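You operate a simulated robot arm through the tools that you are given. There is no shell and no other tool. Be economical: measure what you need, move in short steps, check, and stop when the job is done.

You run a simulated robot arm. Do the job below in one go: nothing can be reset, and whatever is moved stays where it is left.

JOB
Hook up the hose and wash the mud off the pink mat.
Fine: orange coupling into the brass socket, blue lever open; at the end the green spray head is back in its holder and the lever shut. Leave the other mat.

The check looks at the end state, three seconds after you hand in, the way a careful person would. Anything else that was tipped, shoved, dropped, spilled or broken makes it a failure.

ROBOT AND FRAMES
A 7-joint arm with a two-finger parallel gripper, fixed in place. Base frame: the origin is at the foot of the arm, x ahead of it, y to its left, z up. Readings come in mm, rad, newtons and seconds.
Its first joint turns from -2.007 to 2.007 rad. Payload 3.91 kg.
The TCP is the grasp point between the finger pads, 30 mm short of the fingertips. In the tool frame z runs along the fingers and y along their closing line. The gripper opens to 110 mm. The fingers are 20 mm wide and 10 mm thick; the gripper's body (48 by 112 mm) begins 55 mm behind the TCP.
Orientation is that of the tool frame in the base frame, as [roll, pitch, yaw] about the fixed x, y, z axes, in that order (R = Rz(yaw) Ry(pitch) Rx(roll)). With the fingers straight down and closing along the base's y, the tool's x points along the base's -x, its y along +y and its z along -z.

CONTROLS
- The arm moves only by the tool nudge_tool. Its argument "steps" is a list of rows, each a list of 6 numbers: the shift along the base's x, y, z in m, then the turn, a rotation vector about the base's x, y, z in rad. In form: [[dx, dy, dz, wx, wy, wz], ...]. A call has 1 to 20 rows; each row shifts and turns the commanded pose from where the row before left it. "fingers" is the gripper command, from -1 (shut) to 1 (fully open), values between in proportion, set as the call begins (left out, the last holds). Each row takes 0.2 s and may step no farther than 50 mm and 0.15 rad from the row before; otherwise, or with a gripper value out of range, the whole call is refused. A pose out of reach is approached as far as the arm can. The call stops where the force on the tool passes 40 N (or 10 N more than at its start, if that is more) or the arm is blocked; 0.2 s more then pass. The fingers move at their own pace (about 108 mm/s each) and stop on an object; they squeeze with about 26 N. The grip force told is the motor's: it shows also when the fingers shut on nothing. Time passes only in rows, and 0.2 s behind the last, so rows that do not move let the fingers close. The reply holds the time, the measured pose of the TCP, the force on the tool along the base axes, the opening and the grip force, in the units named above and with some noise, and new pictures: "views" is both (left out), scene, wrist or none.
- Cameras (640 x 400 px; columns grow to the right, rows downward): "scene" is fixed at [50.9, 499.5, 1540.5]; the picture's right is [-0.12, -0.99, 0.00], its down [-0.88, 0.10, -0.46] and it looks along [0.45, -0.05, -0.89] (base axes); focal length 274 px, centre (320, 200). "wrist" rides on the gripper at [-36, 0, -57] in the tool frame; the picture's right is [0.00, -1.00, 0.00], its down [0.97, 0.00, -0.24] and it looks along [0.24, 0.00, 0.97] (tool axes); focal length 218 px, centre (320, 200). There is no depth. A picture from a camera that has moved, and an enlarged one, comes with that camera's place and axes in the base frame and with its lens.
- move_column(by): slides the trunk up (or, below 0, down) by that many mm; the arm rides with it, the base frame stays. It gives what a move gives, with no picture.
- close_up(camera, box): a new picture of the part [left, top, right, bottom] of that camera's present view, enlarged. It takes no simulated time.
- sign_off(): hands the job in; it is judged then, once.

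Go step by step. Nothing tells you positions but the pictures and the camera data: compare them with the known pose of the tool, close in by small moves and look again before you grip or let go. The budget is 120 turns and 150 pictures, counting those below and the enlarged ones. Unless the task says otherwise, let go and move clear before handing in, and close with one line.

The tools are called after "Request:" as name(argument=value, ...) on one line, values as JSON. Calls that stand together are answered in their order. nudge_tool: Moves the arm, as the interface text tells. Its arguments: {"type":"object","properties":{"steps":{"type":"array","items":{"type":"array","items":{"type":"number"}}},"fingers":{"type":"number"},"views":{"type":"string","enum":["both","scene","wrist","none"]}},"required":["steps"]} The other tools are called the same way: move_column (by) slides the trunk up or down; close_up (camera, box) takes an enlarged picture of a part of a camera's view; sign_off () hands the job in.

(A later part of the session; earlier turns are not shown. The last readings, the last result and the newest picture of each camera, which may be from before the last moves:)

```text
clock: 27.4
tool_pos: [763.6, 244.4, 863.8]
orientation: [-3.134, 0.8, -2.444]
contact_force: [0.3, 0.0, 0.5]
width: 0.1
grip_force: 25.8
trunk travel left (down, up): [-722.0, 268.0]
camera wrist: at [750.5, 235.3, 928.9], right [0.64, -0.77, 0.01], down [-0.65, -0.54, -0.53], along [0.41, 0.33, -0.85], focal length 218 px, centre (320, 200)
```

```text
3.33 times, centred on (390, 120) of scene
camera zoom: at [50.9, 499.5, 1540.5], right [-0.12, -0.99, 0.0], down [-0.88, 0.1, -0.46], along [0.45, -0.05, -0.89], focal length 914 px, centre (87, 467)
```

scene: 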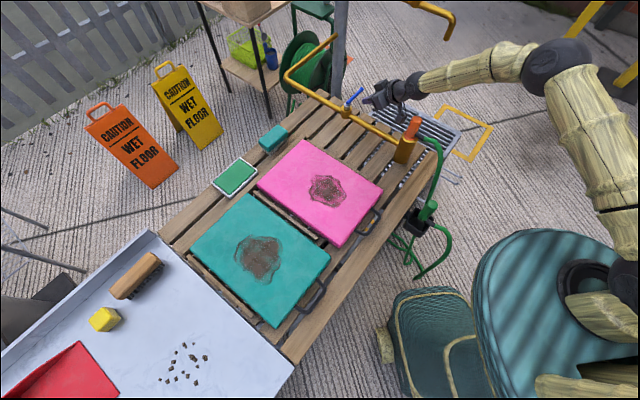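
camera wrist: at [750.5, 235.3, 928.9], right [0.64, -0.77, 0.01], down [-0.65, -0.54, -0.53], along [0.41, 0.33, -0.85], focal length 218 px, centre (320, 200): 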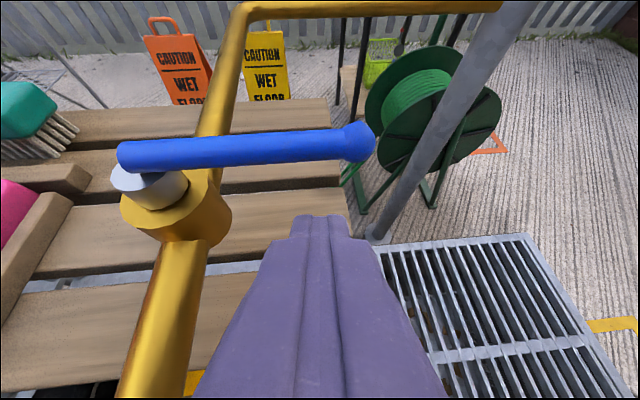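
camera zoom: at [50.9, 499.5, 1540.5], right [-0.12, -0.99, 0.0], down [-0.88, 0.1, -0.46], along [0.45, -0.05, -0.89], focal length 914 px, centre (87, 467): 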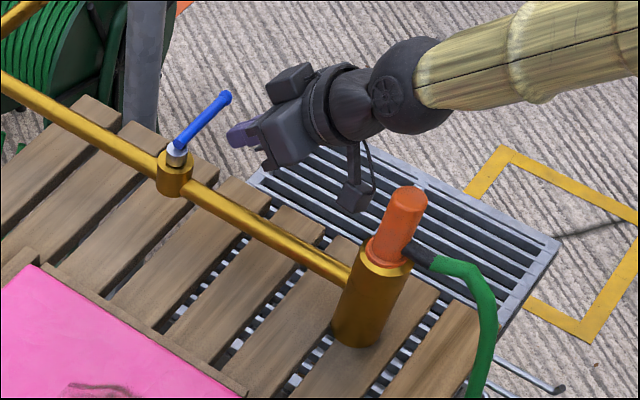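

The bracket is now clear of the pipe and coupling. I push the handle a little counter-clockwise.

Request:
nudge_tool(steps=[[0.007, 0.005, 0, 0, 0, 0], [0.007, 0.005, 0, 0, 0, 0], [0.005, 0.005, 0, 0, 0, 0], [0.005, 0.005, 0, 0, 0, 0], [0.004, 0.005, 0, 0, 0, 0]], views="wrist")

```text
clock: 28.6
tool_pos: [788.1, 266.2, 861.3]
orientation: [-3.136, 0.795, -2.449]
contact_force: [-18.8, -17.3, -5.9]
width: 0.0
grip_force: 25.3
trunk travel left (down, up): [-722.0, 268.0]
camera wrist: at [775.0, 257.2, 926.3], right [0.64, -0.77, 0.0], down [-0.66, -0.54, -0.52], along [0.41, 0.33, -0.85], focal length 218 px, centre (320, 200)
```

wrist: 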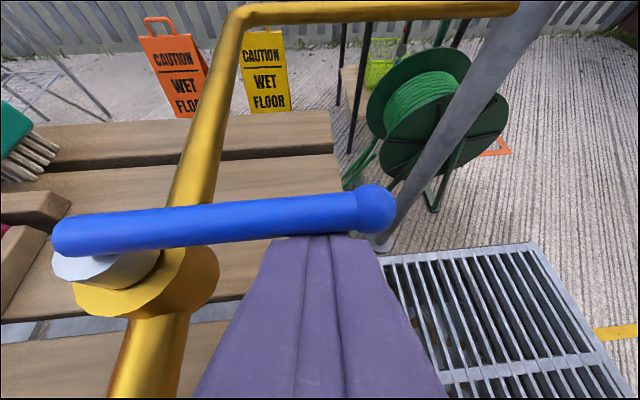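

It pushes back with 26 N and doesn't turn, so that is the stop and it must open the other way, pulled from the far side. I lift over the handle and make the tool steeper.

Request:
nudge_tool(steps=[[-0.008, -0.008, 0.006, 0, 0, 0], [0, 0, 0.02, 0, 0, 0], [0, 0, 0.02, 0, 0, 0], [0, 0, 0.02, -0.064, 0.077, 0], [0.005, 0.007, 0, -0.064, 0.077, 0], [0.007, 0.012, 0, -0.064, 0.077, 0], [0.006, 0.013, 0, 0, 0, 0], [0.004, 0.013, 0, 0, 0, 0]])

```text
clock: 29.2
tool_pos: [773.8, 258.5, 876.6]
orientation: [3.14, 0.77, -2.453]
contact_force: [-2.4, -3.6, -4.7]
width: 0.0
grip_force: 25.9
trunk travel left (down, up): [-722.0, 268.0]
stopped in row 3: the force on the tool passed its limit (the readings are from after the stop); the commanded pose is now the measured one
camera wrist: at [763.8, 248.7, 942.1], right [0.64, -0.77, 0.0], down [-0.67, -0.55, -0.5], along [0.39, 0.32, -0.86], focal length 218 px, centre (320, 200)
```

scene: 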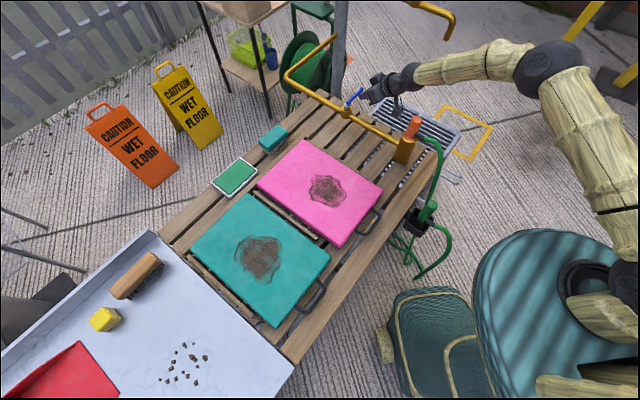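
wrist: 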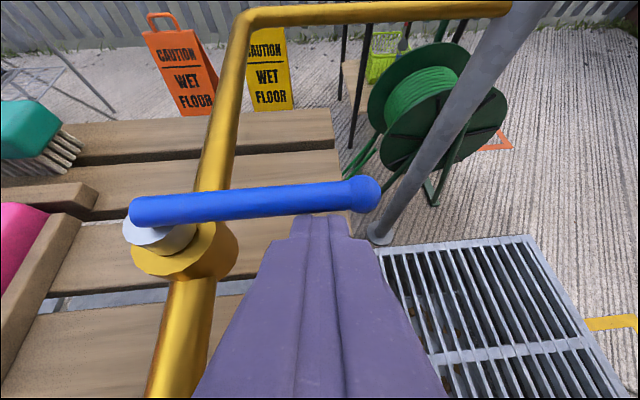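

Lifting tripped a force limit, though nothing has moved. I back off further from the handle before rising.

Request:
nudge_tool(steps=[[-0.006, -0.006, 0, 0, 0, 0], [-0.01, -0.01, 0.005, 0, 0, 0], [-0.005, -0.005, 0.015, 0, 0, 0], [0, 0, 0.02, 0, 0, 0], [0, 0, 0.02, 0, 0, 0]], views="none")

```text
clock: 30.4
tool_pos: [754.3, 237.7, 937.9]
orientation: [3.14, 0.773, -2.451]
contact_force: [0.0, 0.0, 0.2]
width: 0.0
grip_force: 25.9
trunk travel left (down, up): [-722.0, 268.0]
```

Clear now. I steepen the tool and move over to the far side of the handle, staying above it.

Request:
nudge_tool(steps=[[0.006, 0.008, 0, -0.064, 0.077, 0], [0.006, 0.008, 0, -0.064, 0.077, 0], [0.006, 0.008, 0, -0.064, 0.077, 0], [0.006, 0.008, 0, 0, 0, 0], [0.006, 0.008, 0, 0, 0, 0], [0.006, 0.008, -0.005, 0, 0, 0], [0.006, 0.008, -0.01, 0, 0, 0], [0.006, 0.008, -0.01, 0, 0, 0]])

```text
clock: 32.2
tool_pos: [793.5, 296.4, 911.1]
orientation: [3.14, 0.47, -2.45]
contact_force: [-0.2, 0.1, 0.0]
width: 0.0
grip_force: 25.8
out of reach, approached as far as the arm can: row 8
trunk travel left (down, up): [-722.0, 268.0]
camera wrist: at [798.2, 300.1, 978.7], right [0.64, -0.77, 0.0], down [-0.75, -0.62, -0.23], along [0.17, 0.15, -0.97], focal length 218 px, centre (320, 200)
```

scene: 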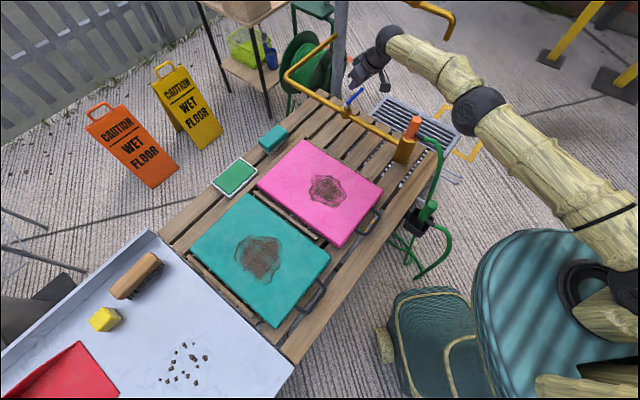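
wrist: 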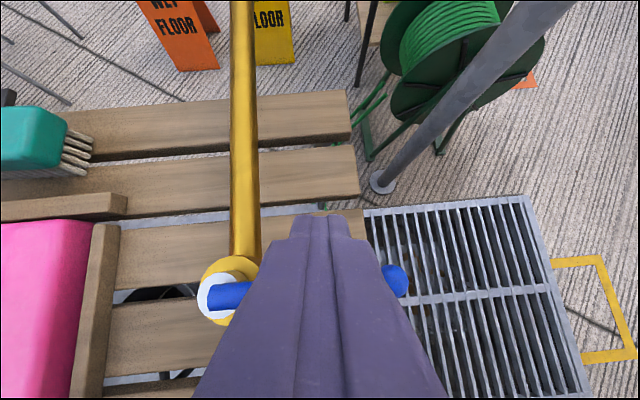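

A hooked single finger would barely reach, so I'll use the open gripper as a fork instead, with the far finger beyond the handle. I retreat slightly, open, and roll the tool about 90° about its own axis.

Request:
nudge_tool(steps=[[-0.004, -0.004, 0.01, 0, 0, 0], [-0.003, -0.003, 0.006, -0.052, -0.043, 0.13], [-0.003, -0.003, 0.006, -0.052, -0.043, 0.13], [-0.003, -0.003, 0.006, -0.052, -0.043, 0.13], [-0.003, -0.003, 0.006, -0.052, -0.043, 0.13], [-0.003, -0.003, 0.006, -0.052, -0.043, 0.13], [-0.003, -0.003, 0, -0.052, -0.043, 0.13], [-0.003, -0.003, 0, -0.052, -0.043, 0.13], [-0.003, -0.003, 0, -0.052, -0.043, 0.13], [0, 0, 0, -0.052, -0.043, 0.13], [0, 0, 0, -0.052, -0.043, 0.13], [0, 0, 0, 0, 0, 0]], fingers=1)

```text
clock: 34.8
tool_pos: [764.8, 269.3, 951.3]
orientation: [-2.667, 0.043, -0.972]
contact_force: [0.3, 0.1, -0.1]
width: 110.0
grip_force: 0.1
trunk travel left (down, up): [-722.0, 268.0]
camera wrist: at [724.7, 281.4, 1003.7], right [0.75, 0.48, 0.46], down [0.46, -0.87, 0.17], along [0.48, 0.08, -0.87], focal length 218 px, centre (320, 200)
```

scene: 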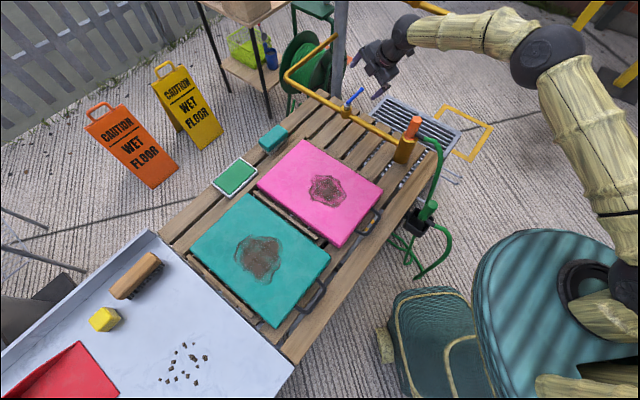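
wrist: 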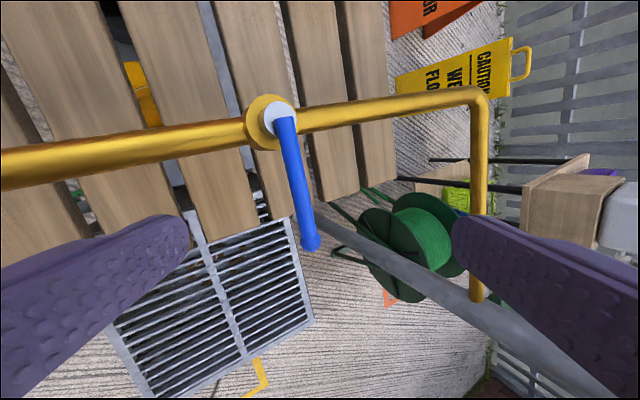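

The gripper now straddles the handle direction. I narrow it to about 80 mm, shift outward a little and descend partway, then check.

Request:
nudge_tool(steps=[[0.004, 0.005, -0.015, 0, 0, 0], [0.004, 0.005, -0.015, 0, 0, 0], [0.002, 0.001, -0.015, 0, 0, 0]], fingers=0.45)

Request:
close_up(camera="scene", box=[330, 20, 450, 140])

```text
clock: 35.6
tool_pos: [775.9, 279.0, 906.7]
orientation: [-2.667, 0.045, -0.976]
contact_force: [0.8, -0.1, 0.3]
width: 79.8
grip_force: 0.0
trunk travel left (down, up): [-722.0, 268.0]
camera wrist: at [735.2, 291.9, 958.2], right [0.75, 0.48, 0.46], down [0.46, -0.87, 0.17], along [0.48, 0.08, -0.87], focal length 218 px, centre (320, 200)
```

scene: 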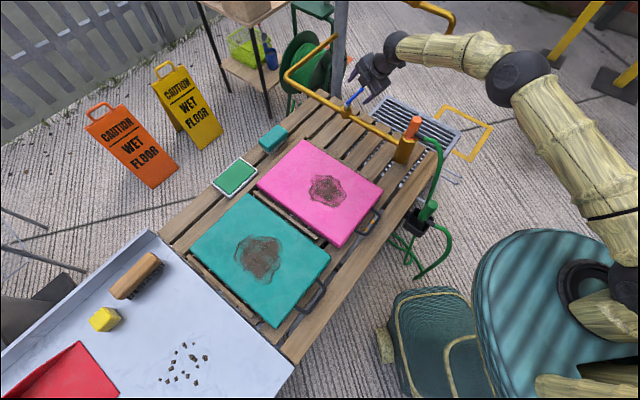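
wrist: 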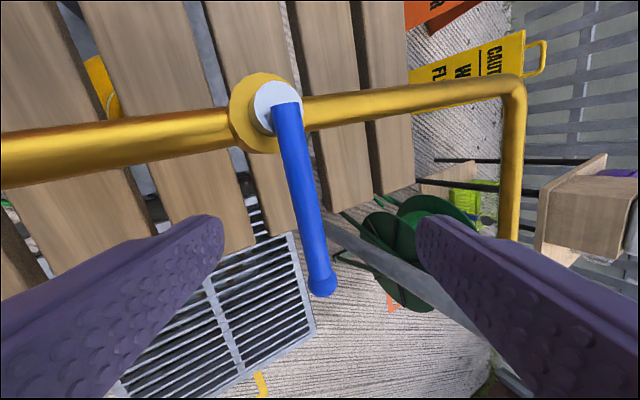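

```text
3.33 times, centred on (390, 80) of scene
camera zoom: at [50.9, 499.5, 1540.5], right [-0.12, -0.99, 0.0], down [-0.88, 0.1, -0.46], along [0.45, -0.05, -0.89], focal length 914 px, centre (87, 600)
```

zoom: 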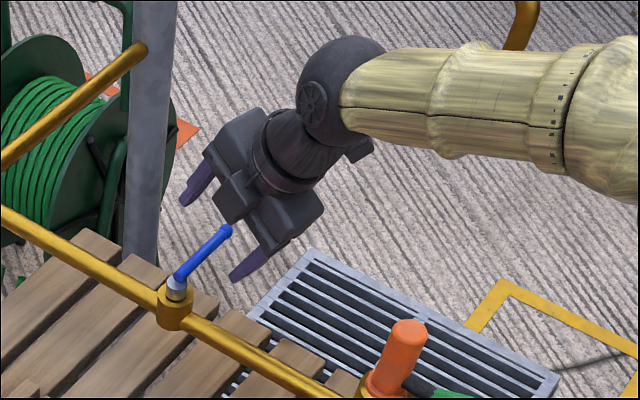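

The handle lies between the fingers. I descend 50 mm vertically.

Request:
nudge_tool(steps=[[0, 0, -0.017, 0, 0, 0], [0, 0, -0.017, 0, 0, 0], [0, 0, -0.016, 0, 0, 0]], views="wrist")

```text
clock: 36.4
tool_pos: [773.9, 278.9, 856.3]
orientation: [-2.666, 0.044, -0.977]
contact_force: [0.2, -0.5, 0.8]
width: 79.9
grip_force: 0.0
trunk travel left (down, up): [-722.0, 268.0]
camera wrist: at [734.6, 293.1, 908.1], right [0.75, 0.48, 0.46], down [0.46, -0.87, 0.17], along [0.48, 0.08, -0.87], focal length 218 px, centre (320, 200)
```

wrist: 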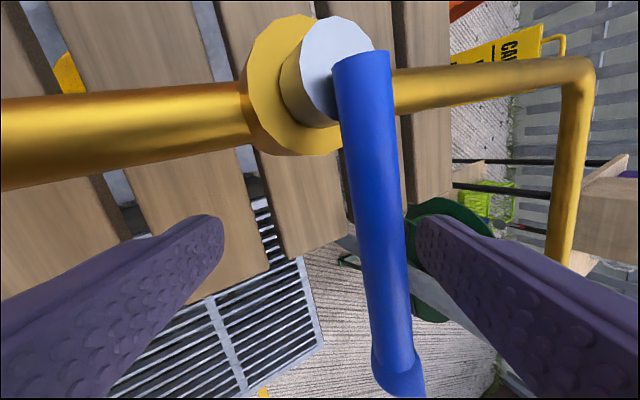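

The fork is around the handle. I pull clockwise along an arc toward the base.

Request:
nudge_tool(steps=[[-0.004, -0.003, -0.005, 0, 0, 0], [-0.006, -0.005, 0, 0, 0, 0], [-0.0055, -0.004, 0, 0, 0, 0], [-0.004, -0.0047, 0, 0, 0, 0], [-0.004, -0.0047, 0, 0, 0, 0], [-0.004, -0.0047, 0, 0, 0, 0], [-0.005, -0.0034, 0, 0, 0, 0], [-0.005, -0.0033, 0, 0, 0, 0], [-0.005, -0.0033, 0, 0, 0, 0]])

```text
clock: 38.4
tool_pos: [734.5, 243.3, 851.8]
orientation: [-2.664, 0.043, -0.975]
contact_force: [0.3, 0.4, 0.3]
width: 79.9
grip_force: 0.2
trunk travel left (down, up): [-722.0, 268.0]
camera wrist: at [692.3, 256.2, 903.9], right [0.75, 0.48, 0.46], down [0.46, -0.87, 0.17], along [0.48, 0.08, -0.87], focal length 218 px, centre (320, 200)
```

scene: 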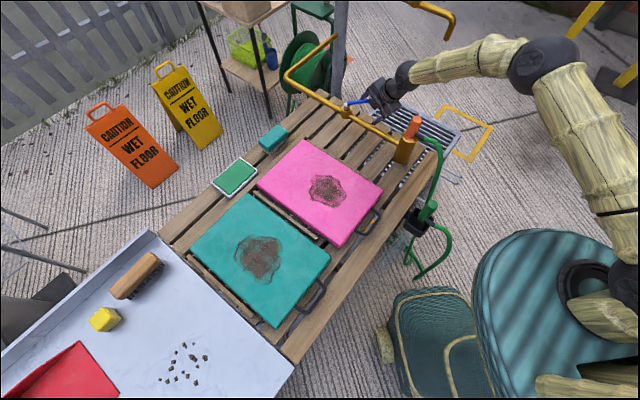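
wrist: 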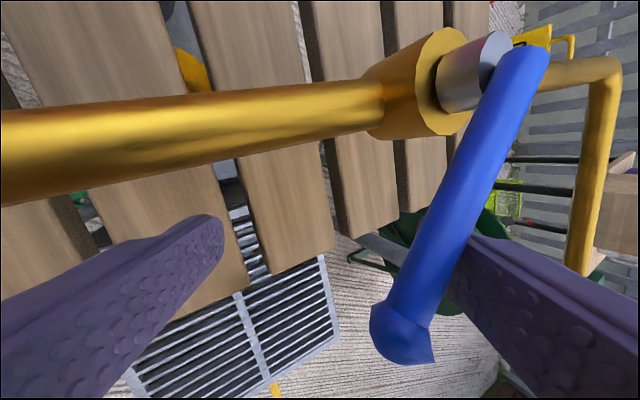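

The lever turned clockwise to about -70°, so that is the opening direction. I lift out, close the fingers, and come down on its outer side to finish the turn with a push.

Request:
nudge_tool(steps=[[0, 0, 0.02, 0, 0, 0], [0, 0, 0.02, 0, 0, 0], [0, 0, 0.025, 0, 0, 0]], views="none")

Request:
nudge_tool(steps=[[0.012, 0.005, 0, 0, 0, 0], [0.015, 0.007, 0, 0, 0, 0], [0.015, 0.007, 0, 0, 0, 0], [0.01, 0.004, -0.005, 0, 0, 0]], fingers=-1)

```text
clock: 39.2
tool_pos: [732.2, 243.0, 917.3]
orientation: [-2.666, 0.044, -0.976]
contact_force: [-0.8, -0.2, 0.6]
width: 79.8
grip_force: 0.0
trunk travel left (down, up): [-722.0, 268.0]
```

```text
clock: 40.2
tool_pos: [785.9, 266.5, 912.2]
orientation: [-2.666, 0.044, -0.977]
contact_force: [0.4, 0.0, 0.1]
width: 0.3
grip_force: 26.6
trunk travel left (down, up): [-722.0, 268.0]
camera wrist: at [744.8, 280.0, 963.9], right [0.75, 0.48, 0.46], down [0.46, -0.87, 0.17], along [0.48, 0.08, -0.87], focal length 218 px, centre (320, 200)
```

scene: 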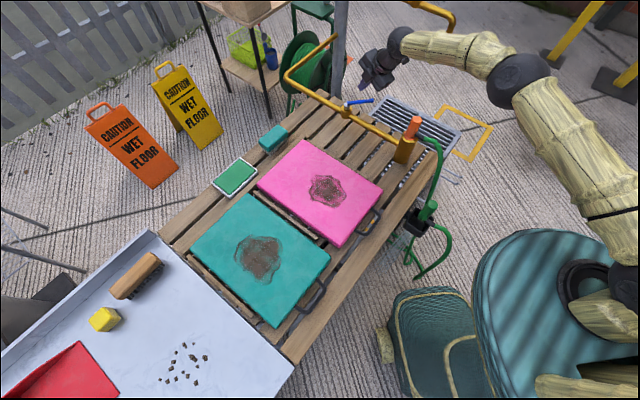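
wrist: 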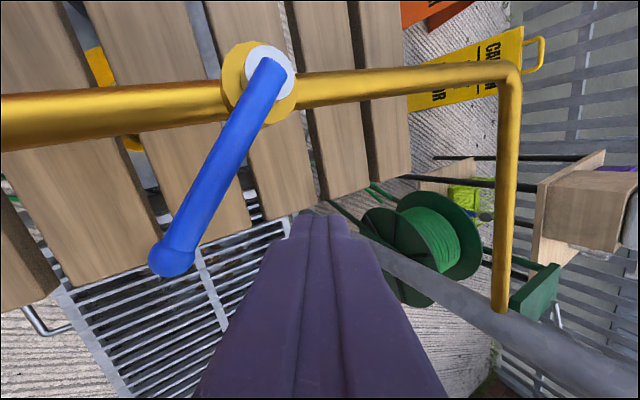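

The handle is now at about -86°, with the finger on its outer side. I descend and push it round toward the pipe line.

Request:
nudge_tool(steps=[[0, 0, -0.017, 0, 0, 0], [0, 0, -0.017, 0, 0, 0], [0, 0, -0.017, 0, 0, 0], [-0.0135, -0.0035, 0, 0, 0, 0], [-0.0135, -0.0035, 0, 0, 0, 0], [-0.0086, -0.0012, 0, 0, 0, 0], [-0.0086, -0.0012, 0, 0, 0, 0], [-0.0086, -0.0012, 0, 0, 0, 0], [-0.008, 0.0015, 0, 0, 0, 0], [-0.008, 0.0015, 0, 0, 0, 0]], views="wrist")

```text
clock: 42.4
tool_pos: [716.2, 257.9, 861.6]
orientation: [-2.667, 0.044, -0.976]
contact_force: [-0.5, -0.2, -0.2]
width: 0.4
grip_force: 26.6
trunk travel left (down, up): [-722.0, 268.0]
camera wrist: at [675.3, 271.8, 912.9], right [0.75, 0.48, 0.46], down [0.46, -0.87, 0.17], along [0.48, 0.08, -0.87], focal length 218 px, centre (320, 200)
```

wrist: 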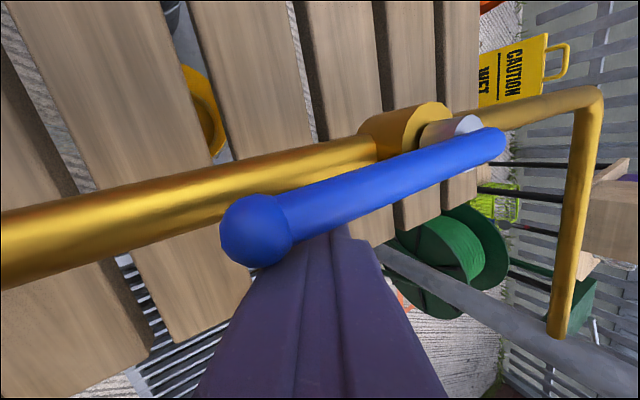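

It is nearly parallel to the pipe. I continue until it meets its stop.

Request:
nudge_tool(steps=[[-0.0045, 0.002, 0, 0, 0, 0], [-0.004, 0.003, 0, 0, 0, 0], [-0.003, 0.003, 0, 0, 0, 0], [-0.003, 0.003, 0, 0, 0, 0]], views="wrist")

Request:
close_up(camera="scene", box=[320, 60, 480, 280])

```text
clock: 43.4
tool_pos: [710.0, 257.4, 862.1]
orientation: [-2.661, 0.031, -0.987]
contact_force: [11.8, -9.8, -4.0]
width: 0.0
grip_force: 26.1
trunk travel left (down, up): [-722.0, 268.0]
stopped in row 4: the force on the tool passed its limit (the readings are from after the stop); the commanded pose is now the measured one
camera wrist: at [669.1, 272.4, 913.8], right [0.75, 0.48, 0.46], down [0.45, -0.88, 0.18], along [0.49, 0.07, -0.87], focal length 218 px, centre (320, 200)
```

wrist: 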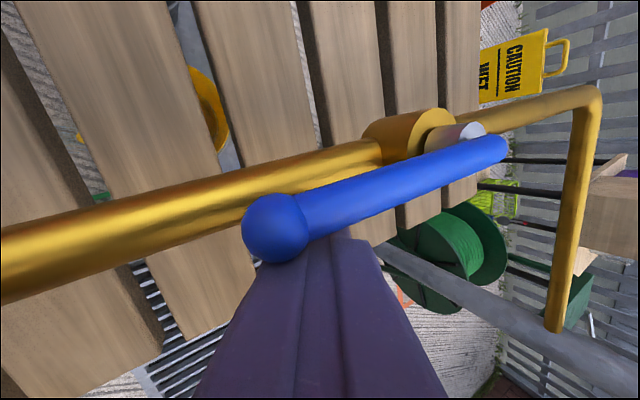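

```text
1.82 times, centred on (400, 170) of scene
camera zoom: at [50.9, 499.5, 1540.5], right [-0.12, -0.99, 0.0], down [-0.88, 0.1, -0.46], along [0.45, -0.05, -0.89], focal length 499 px, centre (174, 254)
```

zoom: 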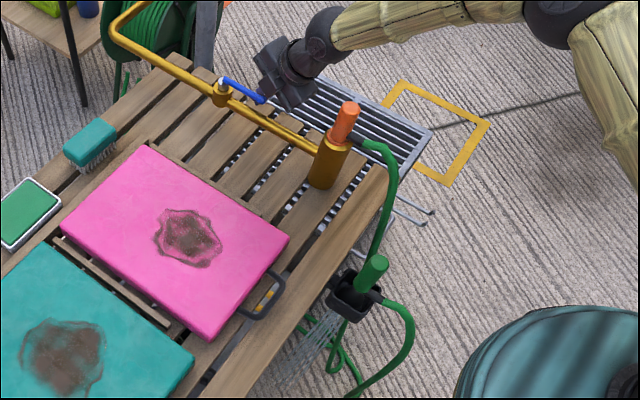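

Water is now spraying from the head's underside in its holder, so the valve is open. I back away, rise clear, and turn the tool back to pointing down.

Request:
nudge_tool(steps=[[0.008, -0.008, 0, 0, 0, 0], [0.008, -0.008, 0.005, 0, 0, 0], [0, 0, 0.03, 0, 0, 0], [0, 0, 0.04, 0, 0, 0], [0, 0, 0.04, 0, 0, 0], [0, 0, 0.04, 0, 0, 0], [-0.01, -0.005, 0.03, 0.052, 0.043, -0.13], [-0.02, -0.01, 0.02, 0.052, 0.043, -0.13], [-0.02, -0.01, 0, 0.052, 0.043, -0.13], [-0.02, -0.01, 0, 0.052, 0.043, -0.13], [-0.02, -0.01, 0, 0.052, 0.043, -0.13], [-0.02, -0.01, 0, 0.052, 0.043, -0.13], [-0.02, -0.01, 0, 0.052, 0.043, -0.13], [-0.02, -0.01, 0, 0.052, 0.043, -0.13], [-0.02, -0.01, 0, 0.052, 0.043, -0.13], [-0.02, -0.01, 0, 0.052, 0.043, -0.13]], views="none")

```text
clock: 46.8
tool_pos: [532.4, 150.7, 1069.4]
orientation: [-3.14, 0.464, -2.458]
contact_force: [-0.3, -0.4, 0.5]
width: 0.0
grip_force: 26.2
trunk travel left (down, up): [-722.0, 268.0]
```

Now I untilt and go above the green spray head for a look.

Request:
nudge_tool(steps=[[-0.023, -0.003, 0, -0.0743, 0.0887, 0], [-0.023, -0.003, 0, -0.0743, 0.0887, 0], [-0.023, -0.003, 0, -0.0743, 0.0887, 0], [-0.023, -0.003, -0.01, -0.0743, 0.0887, 0], [-0.023, -0.003, -0.04, 0, 0, 0], [-0.023, -0.003, -0.04, 0, 0, 0], [-0.023, -0.003, -0.04, 0, 0, 0]], fingers=1)

Request:
close_up(camera="scene", box=[320, 60, 480, 280])

```text
clock: 48.4
tool_pos: [372.4, 131.2, 936.5]
orientation: [-3.135, 0.001, -2.453]
contact_force: [0.0, -0.3, -0.5]
width: 109.7
grip_force: 0.1
trunk travel left (down, up): [-722.0, 268.0]
camera wrist: at [399.9, 153.6, 993.9], right [0.64, -0.77, 0.01], down [-0.75, -0.62, 0.24], along [-0.18, -0.16, -0.97], focal length 218 px, centre (320, 200)
```

scene: 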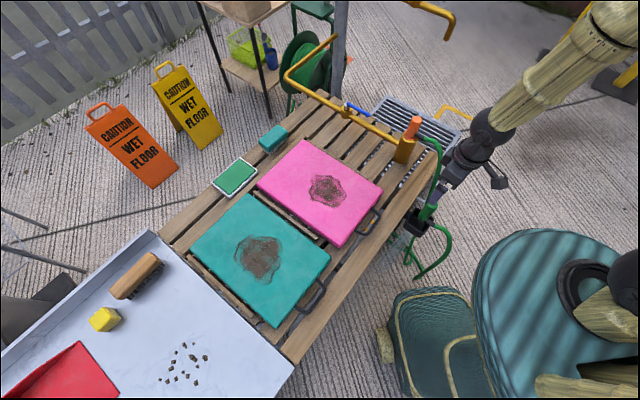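
wrist: 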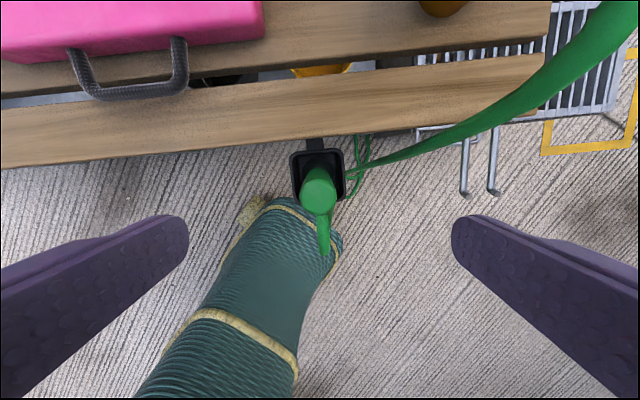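

```text
1.82 times, centred on (400, 170) of scene
camera zoom: at [50.9, 499.5, 1540.5], right [-0.12, -0.99, 0.0], down [-0.88, 0.1, -0.46], along [0.45, -0.05, -0.89], focal length 499 px, centre (174, 254)
```

zoom: 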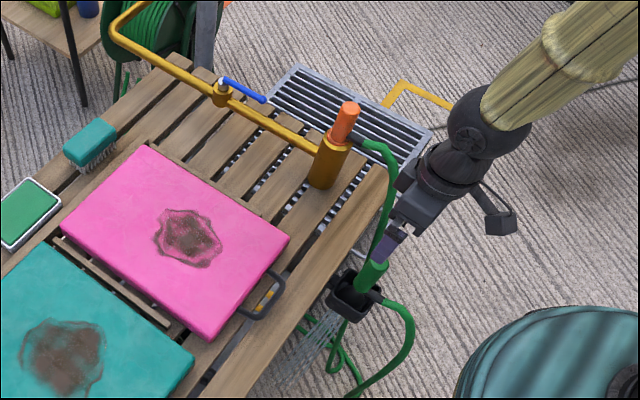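

The spray head is nearly centred beneath the open fingers. I descend part way and check the head's top and the holder rim height.

Request:
nudge_tool(steps=[[-0.001, 0.001, -0.03, 0, 0, 0], [-0.0006, 0.0009, -0.03, 0, 0, 0], [0, 0, -0.025, 0, 0, 0]])

Request:
close_up(camera="scene", box=[380, 150, 480, 290])

```text
clock: 49.2
tool_pos: [371.4, 131.8, 851.5]
orientation: [-3.135, -0.001, -2.453]
contact_force: [0.5, 0.2, 1.0]
width: 109.9
grip_force: 0.0
trunk travel left (down, up): [-722.0, 268.0]
camera wrist: at [398.3, 154.9, 909.3], right [0.64, -0.77, 0.01], down [-0.75, -0.62, 0.24], along [-0.18, -0.16, -0.97], focal length 218 px, centre (320, 200)
```

scene: 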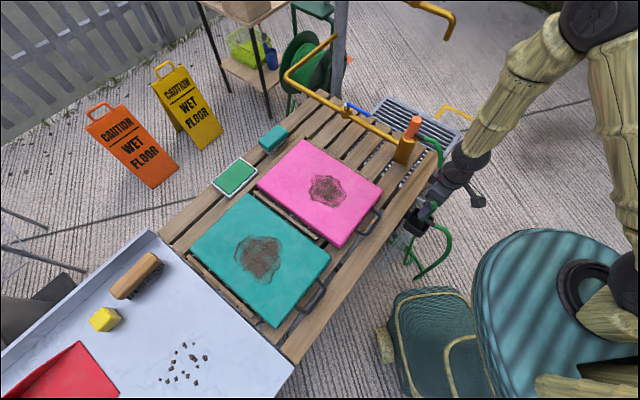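
wrist: 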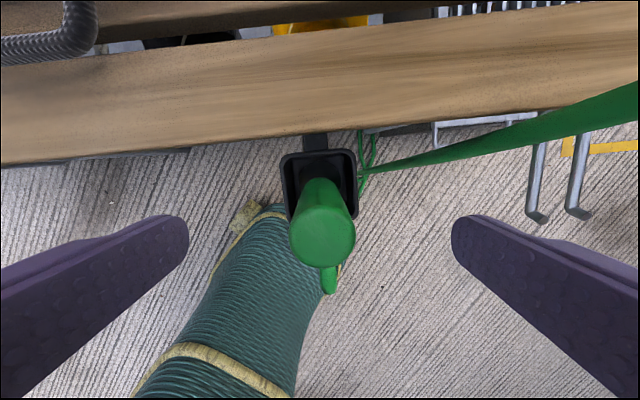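

```text
2.86 times, centred on (430, 220) of scene
camera zoom: at [50.9, 499.5, 1540.5], right [-0.12, -0.99, 0.0], down [-0.88, 0.1, -0.46], along [0.45, -0.05, -0.89], focal length 783 px, centre (6, 143)
```

zoom: 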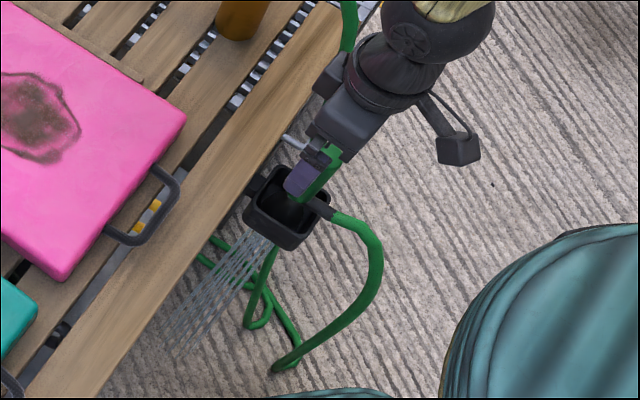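

Head top z≈820, holder rim z≈711, well aligned. I descend to z≈782 and grip.

Request:
nudge_tool(steps=[[0, 0, -0.023, 0, 0, 0], [0, 0, -0.023, 0, 0, 0], [0, 0, -0.023, 0, 0, 0]], views="wrist")

Request:
nudge_tool(steps=[[0, 0, 0, 0, 0, 0], [0, 0, 0, 0, 0, 0], [0, 0, 0, 0, 0, 0]], fingers=-1, views="wrist")

```text
clock: 50.0
tool_pos: [369.0, 131.3, 782.5]
orientation: [-3.134, 0.001, -2.451]
contact_force: [-0.6, 0.4, -0.6]
width: 110.0
grip_force: 0.0
trunk travel left (down, up): [-722.0, 268.0]
camera wrist: at [397.2, 154.9, 840.0], right [0.64, -0.77, 0.01], down [-0.75, -0.62, 0.24], along [-0.18, -0.16, -0.97], focal length 218 px, centre (320, 200)
```

wrist: 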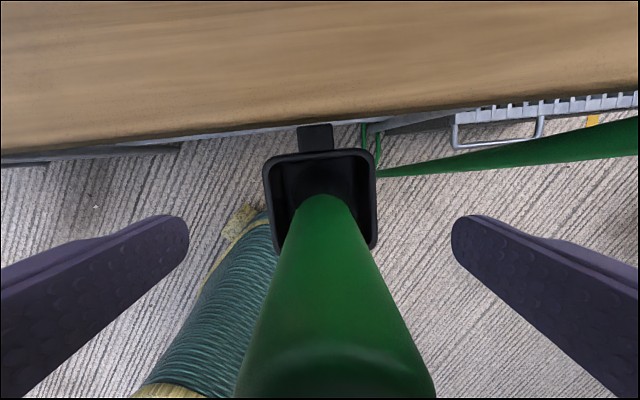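

```text
clock: 50.8
tool_pos: [369.4, 132.4, 783.8]
orientation: [-3.135, 0.0, -2.452]
contact_force: [-0.4, -1.1, -0.2]
width: 32.2
grip_force: 26.1
trunk travel left (down, up): [-722.0, 268.0]
camera wrist: at [397.1, 155.0, 840.3], right [0.64, -0.77, 0.01], down [-0.75, -0.62, 0.24], along [-0.18, -0.16, -0.97], focal length 218 px, centre (320, 200)
```

wrist: 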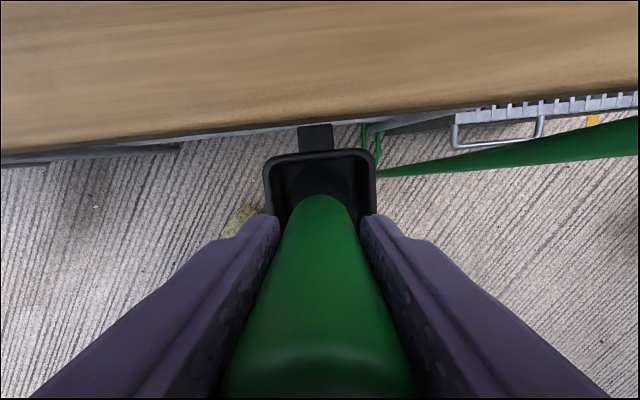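

The spray head is held at (369,132,783). I lift it straight out and check the spray and clearance.

Request:
nudge_tool(steps=[[0, 0, 0.02, 0, 0, 0], [0, 0, 0.03, 0, 0, 0], [0, 0, 0.04, 0, 0, 0], [0, 0, 0.04, 0, 0, 0], [0, 0, 0.04, 0, 0, 0], [0, 0, 0.04, 0, 0, 0], [0, 0, 0.03, 0, 0, 0]], views="scene")

Request:
close_up(camera="scene", box=[340, 90, 500, 290])

```text
clock: 52.4
tool_pos: [371.2, 130.3, 1024.4]
orientation: [-3.135, 0.001, -2.452]
contact_force: [-0.6, 0.0, -1.4]
width: 32.0
grip_force: 26.1
trunk travel left (down, up): [-722.0, 268.0]
```

scene: 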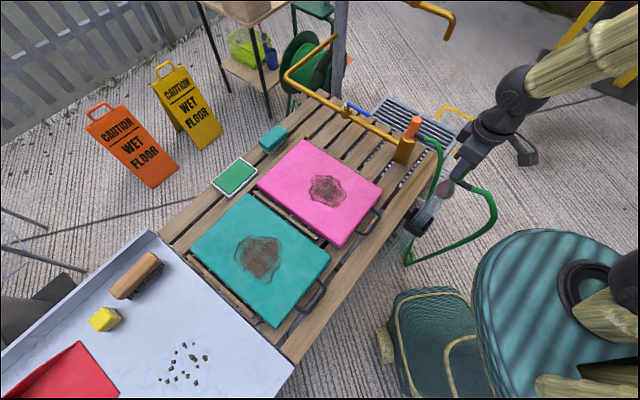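

```text
2.00 times, centred on (420, 190) of scene
camera zoom: at [50.9, 499.5, 1540.5], right [-0.12, -0.99, 0.0], down [-0.88, 0.1, -0.46], along [0.45, -0.05, -0.89], focal length 548 px, centre (120, 220)
```

zoom: 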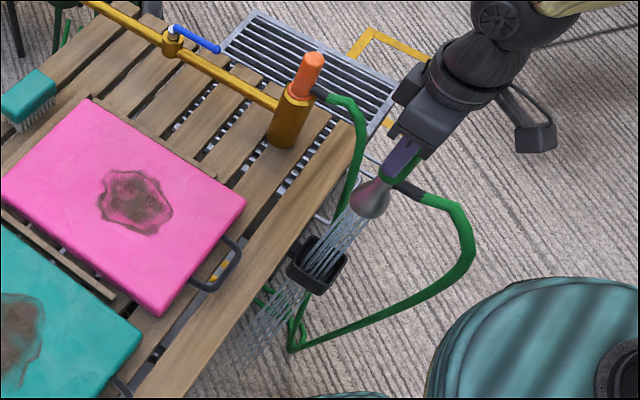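

Water falls straight down from the nozzle, about 135 mm below the grip. I carry it over the mud on the pink mat, estimated at (470,433).

Request:
nudge_tool(steps=[[0.0125, 0.038, 0, 0, 0, 0], [0.0125, 0.038, 0, 0, 0, 0], [0.0125, 0.038, 0, 0, 0, 0], [0.0125, 0.038, 0, 0, 0, 0], [0.0125, 0.038, 0, 0, 0, 0], [0.0125, 0.038, 0, 0, 0, 0], [0.0125, 0.038, 0, 0, 0, 0], [0.0125, 0.036, 0, 0, 0, 0]], views="both")

Request:
close_up(camera="scene", box=[240, 90, 460, 270])

```text
clock: 54.2
tool_pos: [470.5, 437.1, 1022.7]
orientation: [-3.133, -0.003, -2.451]
contact_force: [-0.1, -0.2, -1.6]
width: 32.4
grip_force: 25.8
trunk travel left (down, up): [-722.0, 268.0]
camera wrist: at [497.5, 459.4, 1079.4], right [0.64, -0.77, 0.01], down [-0.75, -0.62, 0.24], along [-0.18, -0.16, -0.97], focal length 218 px, centre (320, 200)
```

scene: 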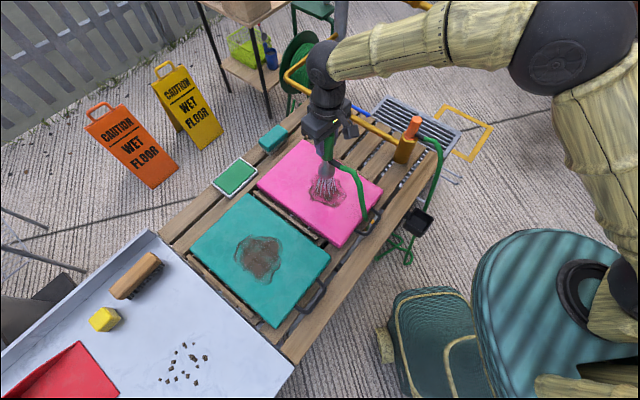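
wrist: 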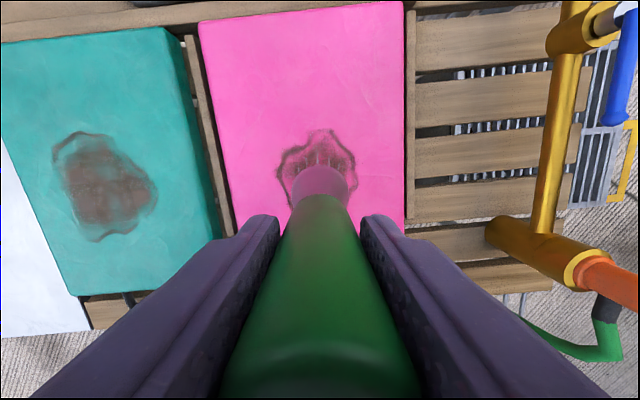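

```text
2.22 times, centred on (350, 180) of scene
camera zoom: at [50.9, 499.5, 1540.5], right [-0.12, -0.99, 0.0], down [-0.88, 0.1, -0.46], along [0.45, -0.05, -0.89], focal length 609 px, centre (253, 244)
```

zoom: 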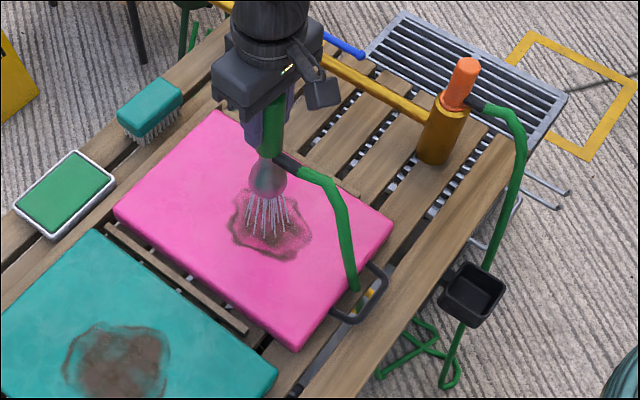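

The jet lands in the middle of the mud and is clearing it. I sweep over the stain in lines.

Request:
nudge_tool(steps=[[0.022, -0.02, 0, 0, 0, 0], [0.022, -0.02, 0, 0, 0, 0], [0, 0.018, 0, 0, 0, 0], [0, 0.018, 0, 0, 0, 0], [0, 0.018, 0, 0, 0, 0], [0, 0.018, 0, 0, 0, 0], [0, 0.018, 0, 0, 0, 0], [-0.022, 0, 0, 0, 0, 0], [0, -0.02, 0, 0, 0, 0], [0, -0.02, 0, 0, 0, 0], [0, -0.02, 0, 0, 0, 0], [0, -0.02, 0, 0, 0, 0], [0, -0.02, 0, 0, 0, 0], [-0.022, 0, 0, 0, 0, 0], [0, 0.02, 0, 0, 0, 0], [0, 0.02, 0, 0, 0, 0], [0, 0.02, 0, 0, 0, 0], [0, 0.02, 0, 0, 0, 0], [0, 0.02, 0, 0, 0, 0]], views="none")

Request:
nudge_tool(steps=[[-0.022, 0, 0, 0, 0, 0], [0, -0.02, 0, 0, 0, 0], [0, -0.02, 0, 0, 0, 0], [0, -0.02, 0, 0, 0, 0], [0, -0.02, 0, 0, 0, 0], [0, -0.025, 0, 0, 0, 0], [-0.022, 0, 0, 0, 0, 0], [0, 0.025, 0, 0, 0, 0], [0, 0.02, 0, 0, 0, 0], [0, 0.02, 0, 0, 0, 0], [0, 0.02, 0, 0, 0, 0], [0, 0.02, 0, 0, 0, 0]], views="none")

Request:
close_up(camera="scene", box=[240, 90, 460, 270])

Request:
close_up(camera="wrist", box=[160, 0, 480, 250])

```text
clock: 58.2
tool_pos: [471.1, 485.0, 1023.3]
orientation: [-3.134, -0.001, -2.453]
contact_force: [-0.2, 0.5, -2.6]
width: 32.1
grip_force: 26.2
trunk travel left (down, up): [-722.0, 268.0]
```

```text
clock: 60.8
tool_pos: [426.3, 484.4, 1022.2]
orientation: [-3.135, -0.003, -2.453]
contact_force: [-0.2, 0.3, -0.9]
width: 32.3
grip_force: 26.4
trunk travel left (down, up): [-722.0, 268.0]
```

```text
2.22 times, centred on (350, 180) of scene
camera zoom: at [50.9, 499.5, 1540.5], right [-0.12, -0.99, 0.0], down [-0.88, 0.1, -0.46], along [0.45, -0.05, -0.89], focal length 609 px, centre (253, 244)
```

zoom: 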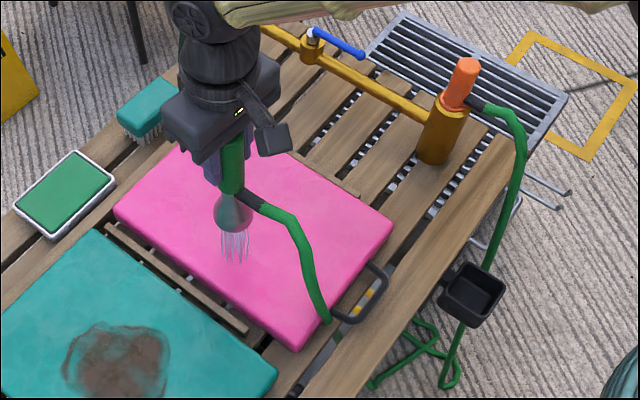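

```text
1.60 times, centred on (320, 125) of wrist
camera zoom: at [453.8, 507.6, 1079.7], right [0.64, -0.77, 0.01], down [-0.75, -0.62, 0.24], along [-0.18, -0.16, -0.97], focal length 349 px, centre (320, 320)
```

zoom: 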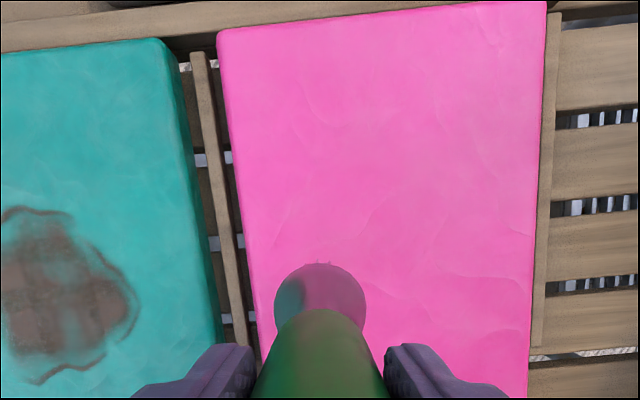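

The pink mat looks clean. I carry the head back to directly above its holder and check both.

Request:
nudge_tool(steps=[[0.004, -0.04, 0, 0, 0, 0], [0.004, -0.04, 0, 0, 0, 0], [0.004, -0.04, 0, 0, 0, 0], [-0.01, -0.04, 0, 0, 0, 0], [-0.01, -0.04, 0, 0, 0, 0], [-0.012, -0.04, 0, 0, 0, 0], [-0.012, -0.04, 0, 0, 0, 0], [-0.012, -0.04, 0, 0, 0, 0], [-0.012, -0.032, 0, 0, 0, 0], [0, 0, 0, 0, 0, 0]], views="wrist")

Request:
close_up(camera="scene", box=[180, 110, 400, 290])

Request:
close_up(camera="scene", box=[360, 110, 500, 290])

```text
clock: 63.0
tool_pos: [371.3, 131.4, 1024.4]
orientation: [-3.135, 0.001, -2.452]
contact_force: [-0.6, 0.1, -1.5]
width: 32.1
grip_force: 26.1
trunk travel left (down, up): [-722.0, 268.0]
camera wrist: at [399.1, 155.1, 1080.3], right [0.64, -0.77, 0.01], down [-0.75, -0.62, 0.24], along [-0.18, -0.16, -0.97], focal length 218 px, centre (320, 200)
```

wrist: 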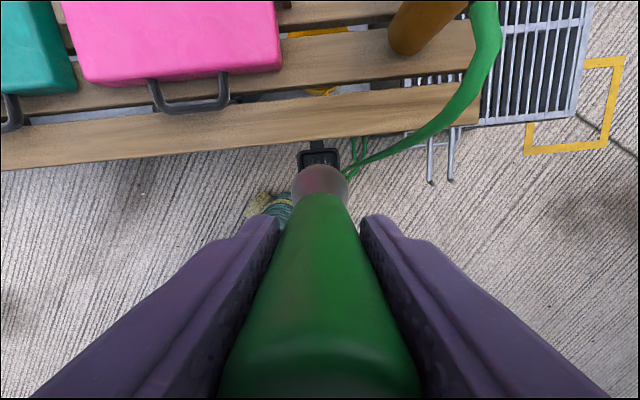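

```text
2.22 times, centred on (290, 200) of scene
camera zoom: at [50.9, 499.5, 1540.5], right [-0.12, -0.99, 0.0], down [-0.88, 0.1, -0.46], along [0.45, -0.05, -0.89], focal length 609 px, centre (387, 200)
```

zoom: 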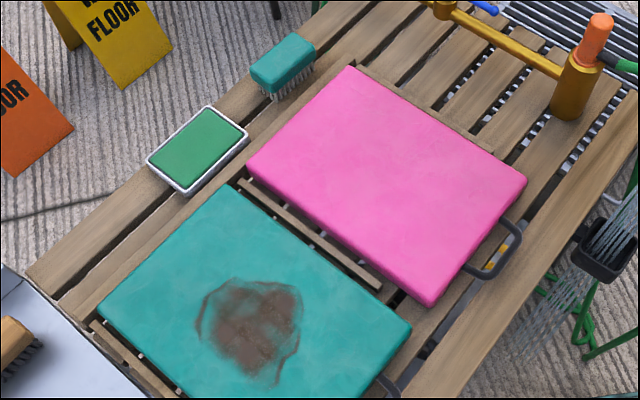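

```text
2.22 times, centred on (430, 200) of scene
camera zoom: at [50.9, 499.5, 1540.5], right [-0.12, -0.99, 0.0], down [-0.88, 0.1, -0.46], along [0.45, -0.05, -0.89], focal length 609 px, centre (76, 200)
```

zoom: 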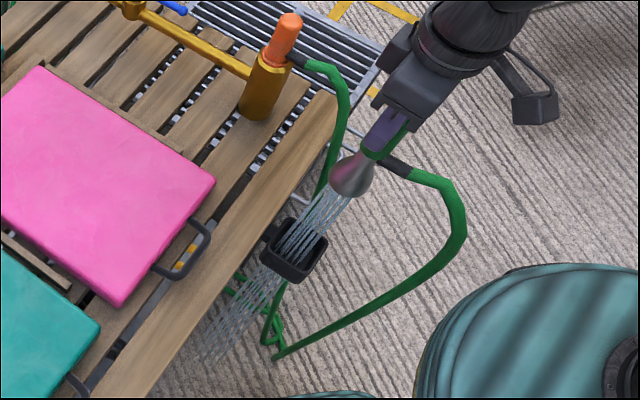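

The mat is clean and the head is back over its holder at the pickup position. I lower it down the same line.

Request:
nudge_tool(steps=[[0, 0, -0.03, 0, 0, 0], [0, 0, -0.03, 0, 0, 0], [0, 0, -0.03, 0, 0, 0], [0, 0, -0.025, 0, 0, 0], [0, 0, -0.02, 0, 0, 0], [0, 0, -0.02, 0, 0, 0], [0, 0, -0.015, 0, 0, 0], [0, 0, 0, 0, 0, 0]], views="wrist")

Request:
close_up(camera="scene", box=[390, 160, 470, 270])

```text
clock: 64.8
tool_pos: [371.7, 132.3, 854.2]
orientation: [-3.135, 0.001, -2.454]
contact_force: [0.6, 0.0, -2.2]
width: 32.3
grip_force: 25.9
trunk travel left (down, up): [-722.0, 268.0]
camera wrist: at [398.9, 155.4, 910.7], right [0.63, -0.77, 0.01], down [-0.75, -0.61, 0.24], along [-0.18, -0.16, -0.97], focal length 218 px, centre (320, 200)
```

wrist: 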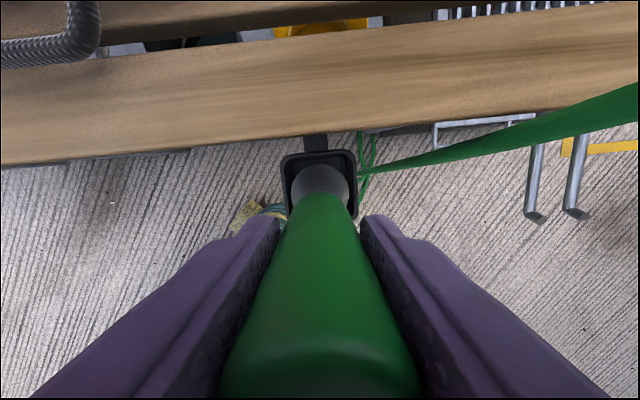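

```text
3.64 times, centred on (430, 215) of scene
camera zoom: at [50.9, 499.5, 1540.5], right [-0.12, -0.99, 0.0], down [-0.88, 0.1, -0.46], along [0.45, -0.05, -0.89], focal length 997 px, centre (-80, 146)
```

zoom: 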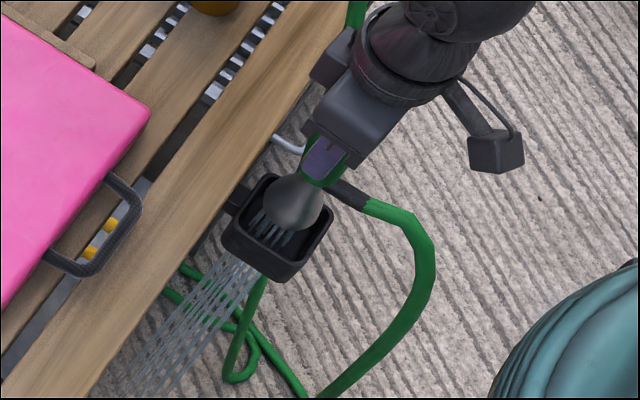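

The nozzle is centred over the holder. I lower it the rest of the way in small steps.

Request:
nudge_tool(steps=[[0, 0, -0.015, 0, 0, 0], [0, 0, -0.015, 0, 0, 0], [0, 0, -0.015, 0, 0, 0], [0, 0, -0.012, 0, 0, 0], [0, 0, -0.008, 0, 0, 0], [0, 0, -0.005, 0, 0, 0], [0, 0, 0, 0, 0, 0]], views="wrist")

Request:
close_up(camera="scene", box=[390, 160, 470, 270])

```text
clock: 66.4
tool_pos: [371.3, 132.0, 783.4]
orientation: [-3.135, 0.0, -2.452]
contact_force: [0.2, 0.3, -0.4]
width: 31.8
grip_force: 26.0
trunk travel left (down, up): [-722.0, 268.0]
camera wrist: at [398.3, 155.1, 840.6], right [0.64, -0.77, 0.01], down [-0.75, -0.62, 0.24], along [-0.18, -0.16, -0.97], focal length 218 px, centre (320, 200)
```

wrist: 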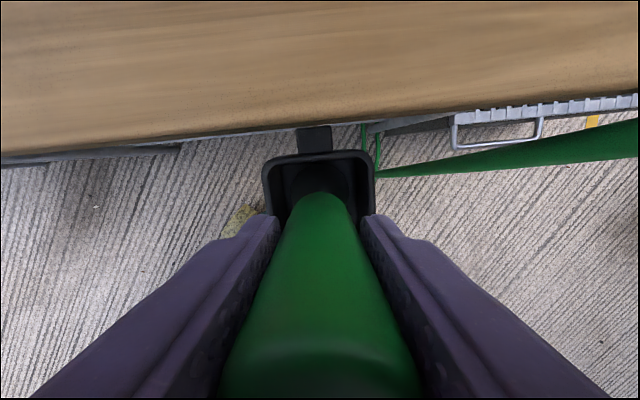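

```text
3.64 times, centred on (430, 215) of scene
camera zoom: at [50.9, 499.5, 1540.5], right [-0.12, -0.99, 0.0], down [-0.88, 0.1, -0.46], along [0.45, -0.05, -0.89], focal length 997 px, centre (-80, 146)
```

zoom: 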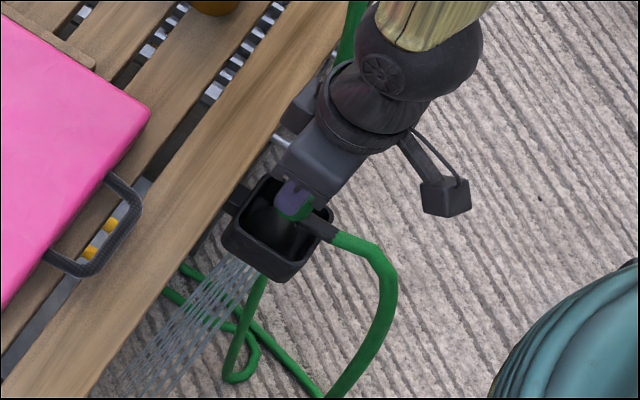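

It's back at its original height with the weight off the gripper. I release and rise straight up.

Request:
nudge_tool(steps=[[0, 0, -0.001, 0, 0, 0], [0, 0, 0, 0, 0, 0], [0, 0, 0, 0, 0, 0], [0, 0, 0.03, 0, 0, 0], [0, 0, 0.04, 0, 0, 0], [0, 0, 0.04, 0, 0, 0], [0, 0, 0.04, 0, 0, 0], [0, 0, 0.04, 0, 0, 0], [0, 0, 0.04, 0, 0, 0], [0, 0, 0.04, 0, 0, 0]], fingers=1)

Request:
close_up(camera="scene", box=[360, 110, 500, 290])

```text
clock: 68.6
tool_pos: [369.7, 131.7, 1054.8]
orientation: [-3.134, 0.0, -2.451]
contact_force: [-0.1, -0.4, 0.2]
width: 109.8
grip_force: 0.1
trunk travel left (down, up): [-722.0, 268.0]
camera wrist: at [396.9, 154.7, 1110.9], right [0.64, -0.77, 0.01], down [-0.75, -0.62, 0.24], along [-0.18, -0.16, -0.97], focal length 218 px, centre (320, 200)
```

scene: 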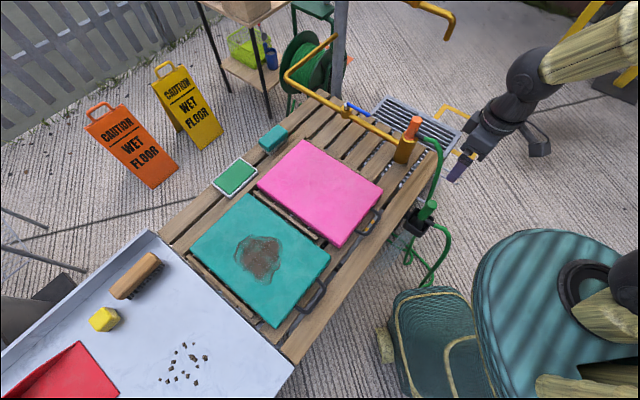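
wrist: 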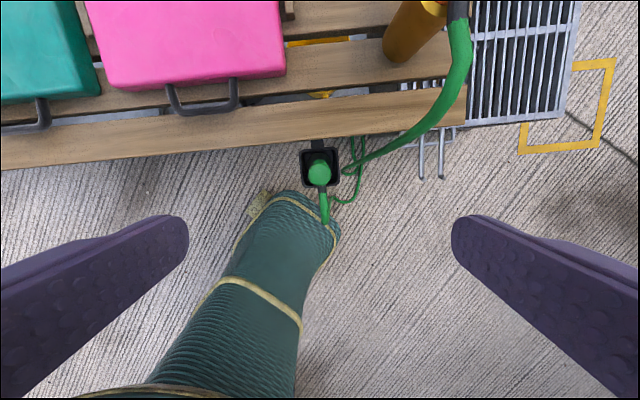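

```text
2.22 times, centred on (430, 200) of scene
camera zoom: at [50.9, 499.5, 1540.5], right [-0.12, -0.99, 0.0], down [-0.88, 0.1, -0.46], along [0.45, -0.05, -0.89], focal length 609 px, centre (76, 200)
```

zoom: 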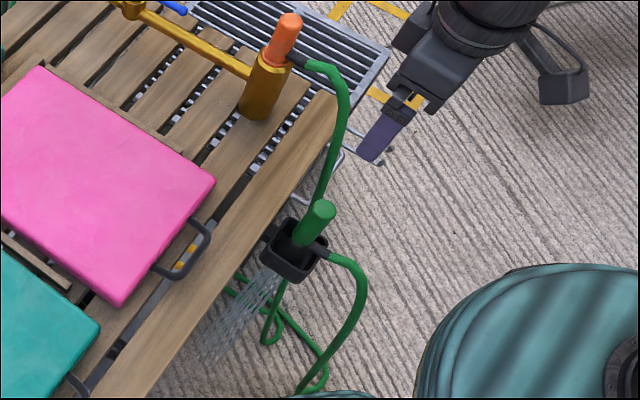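

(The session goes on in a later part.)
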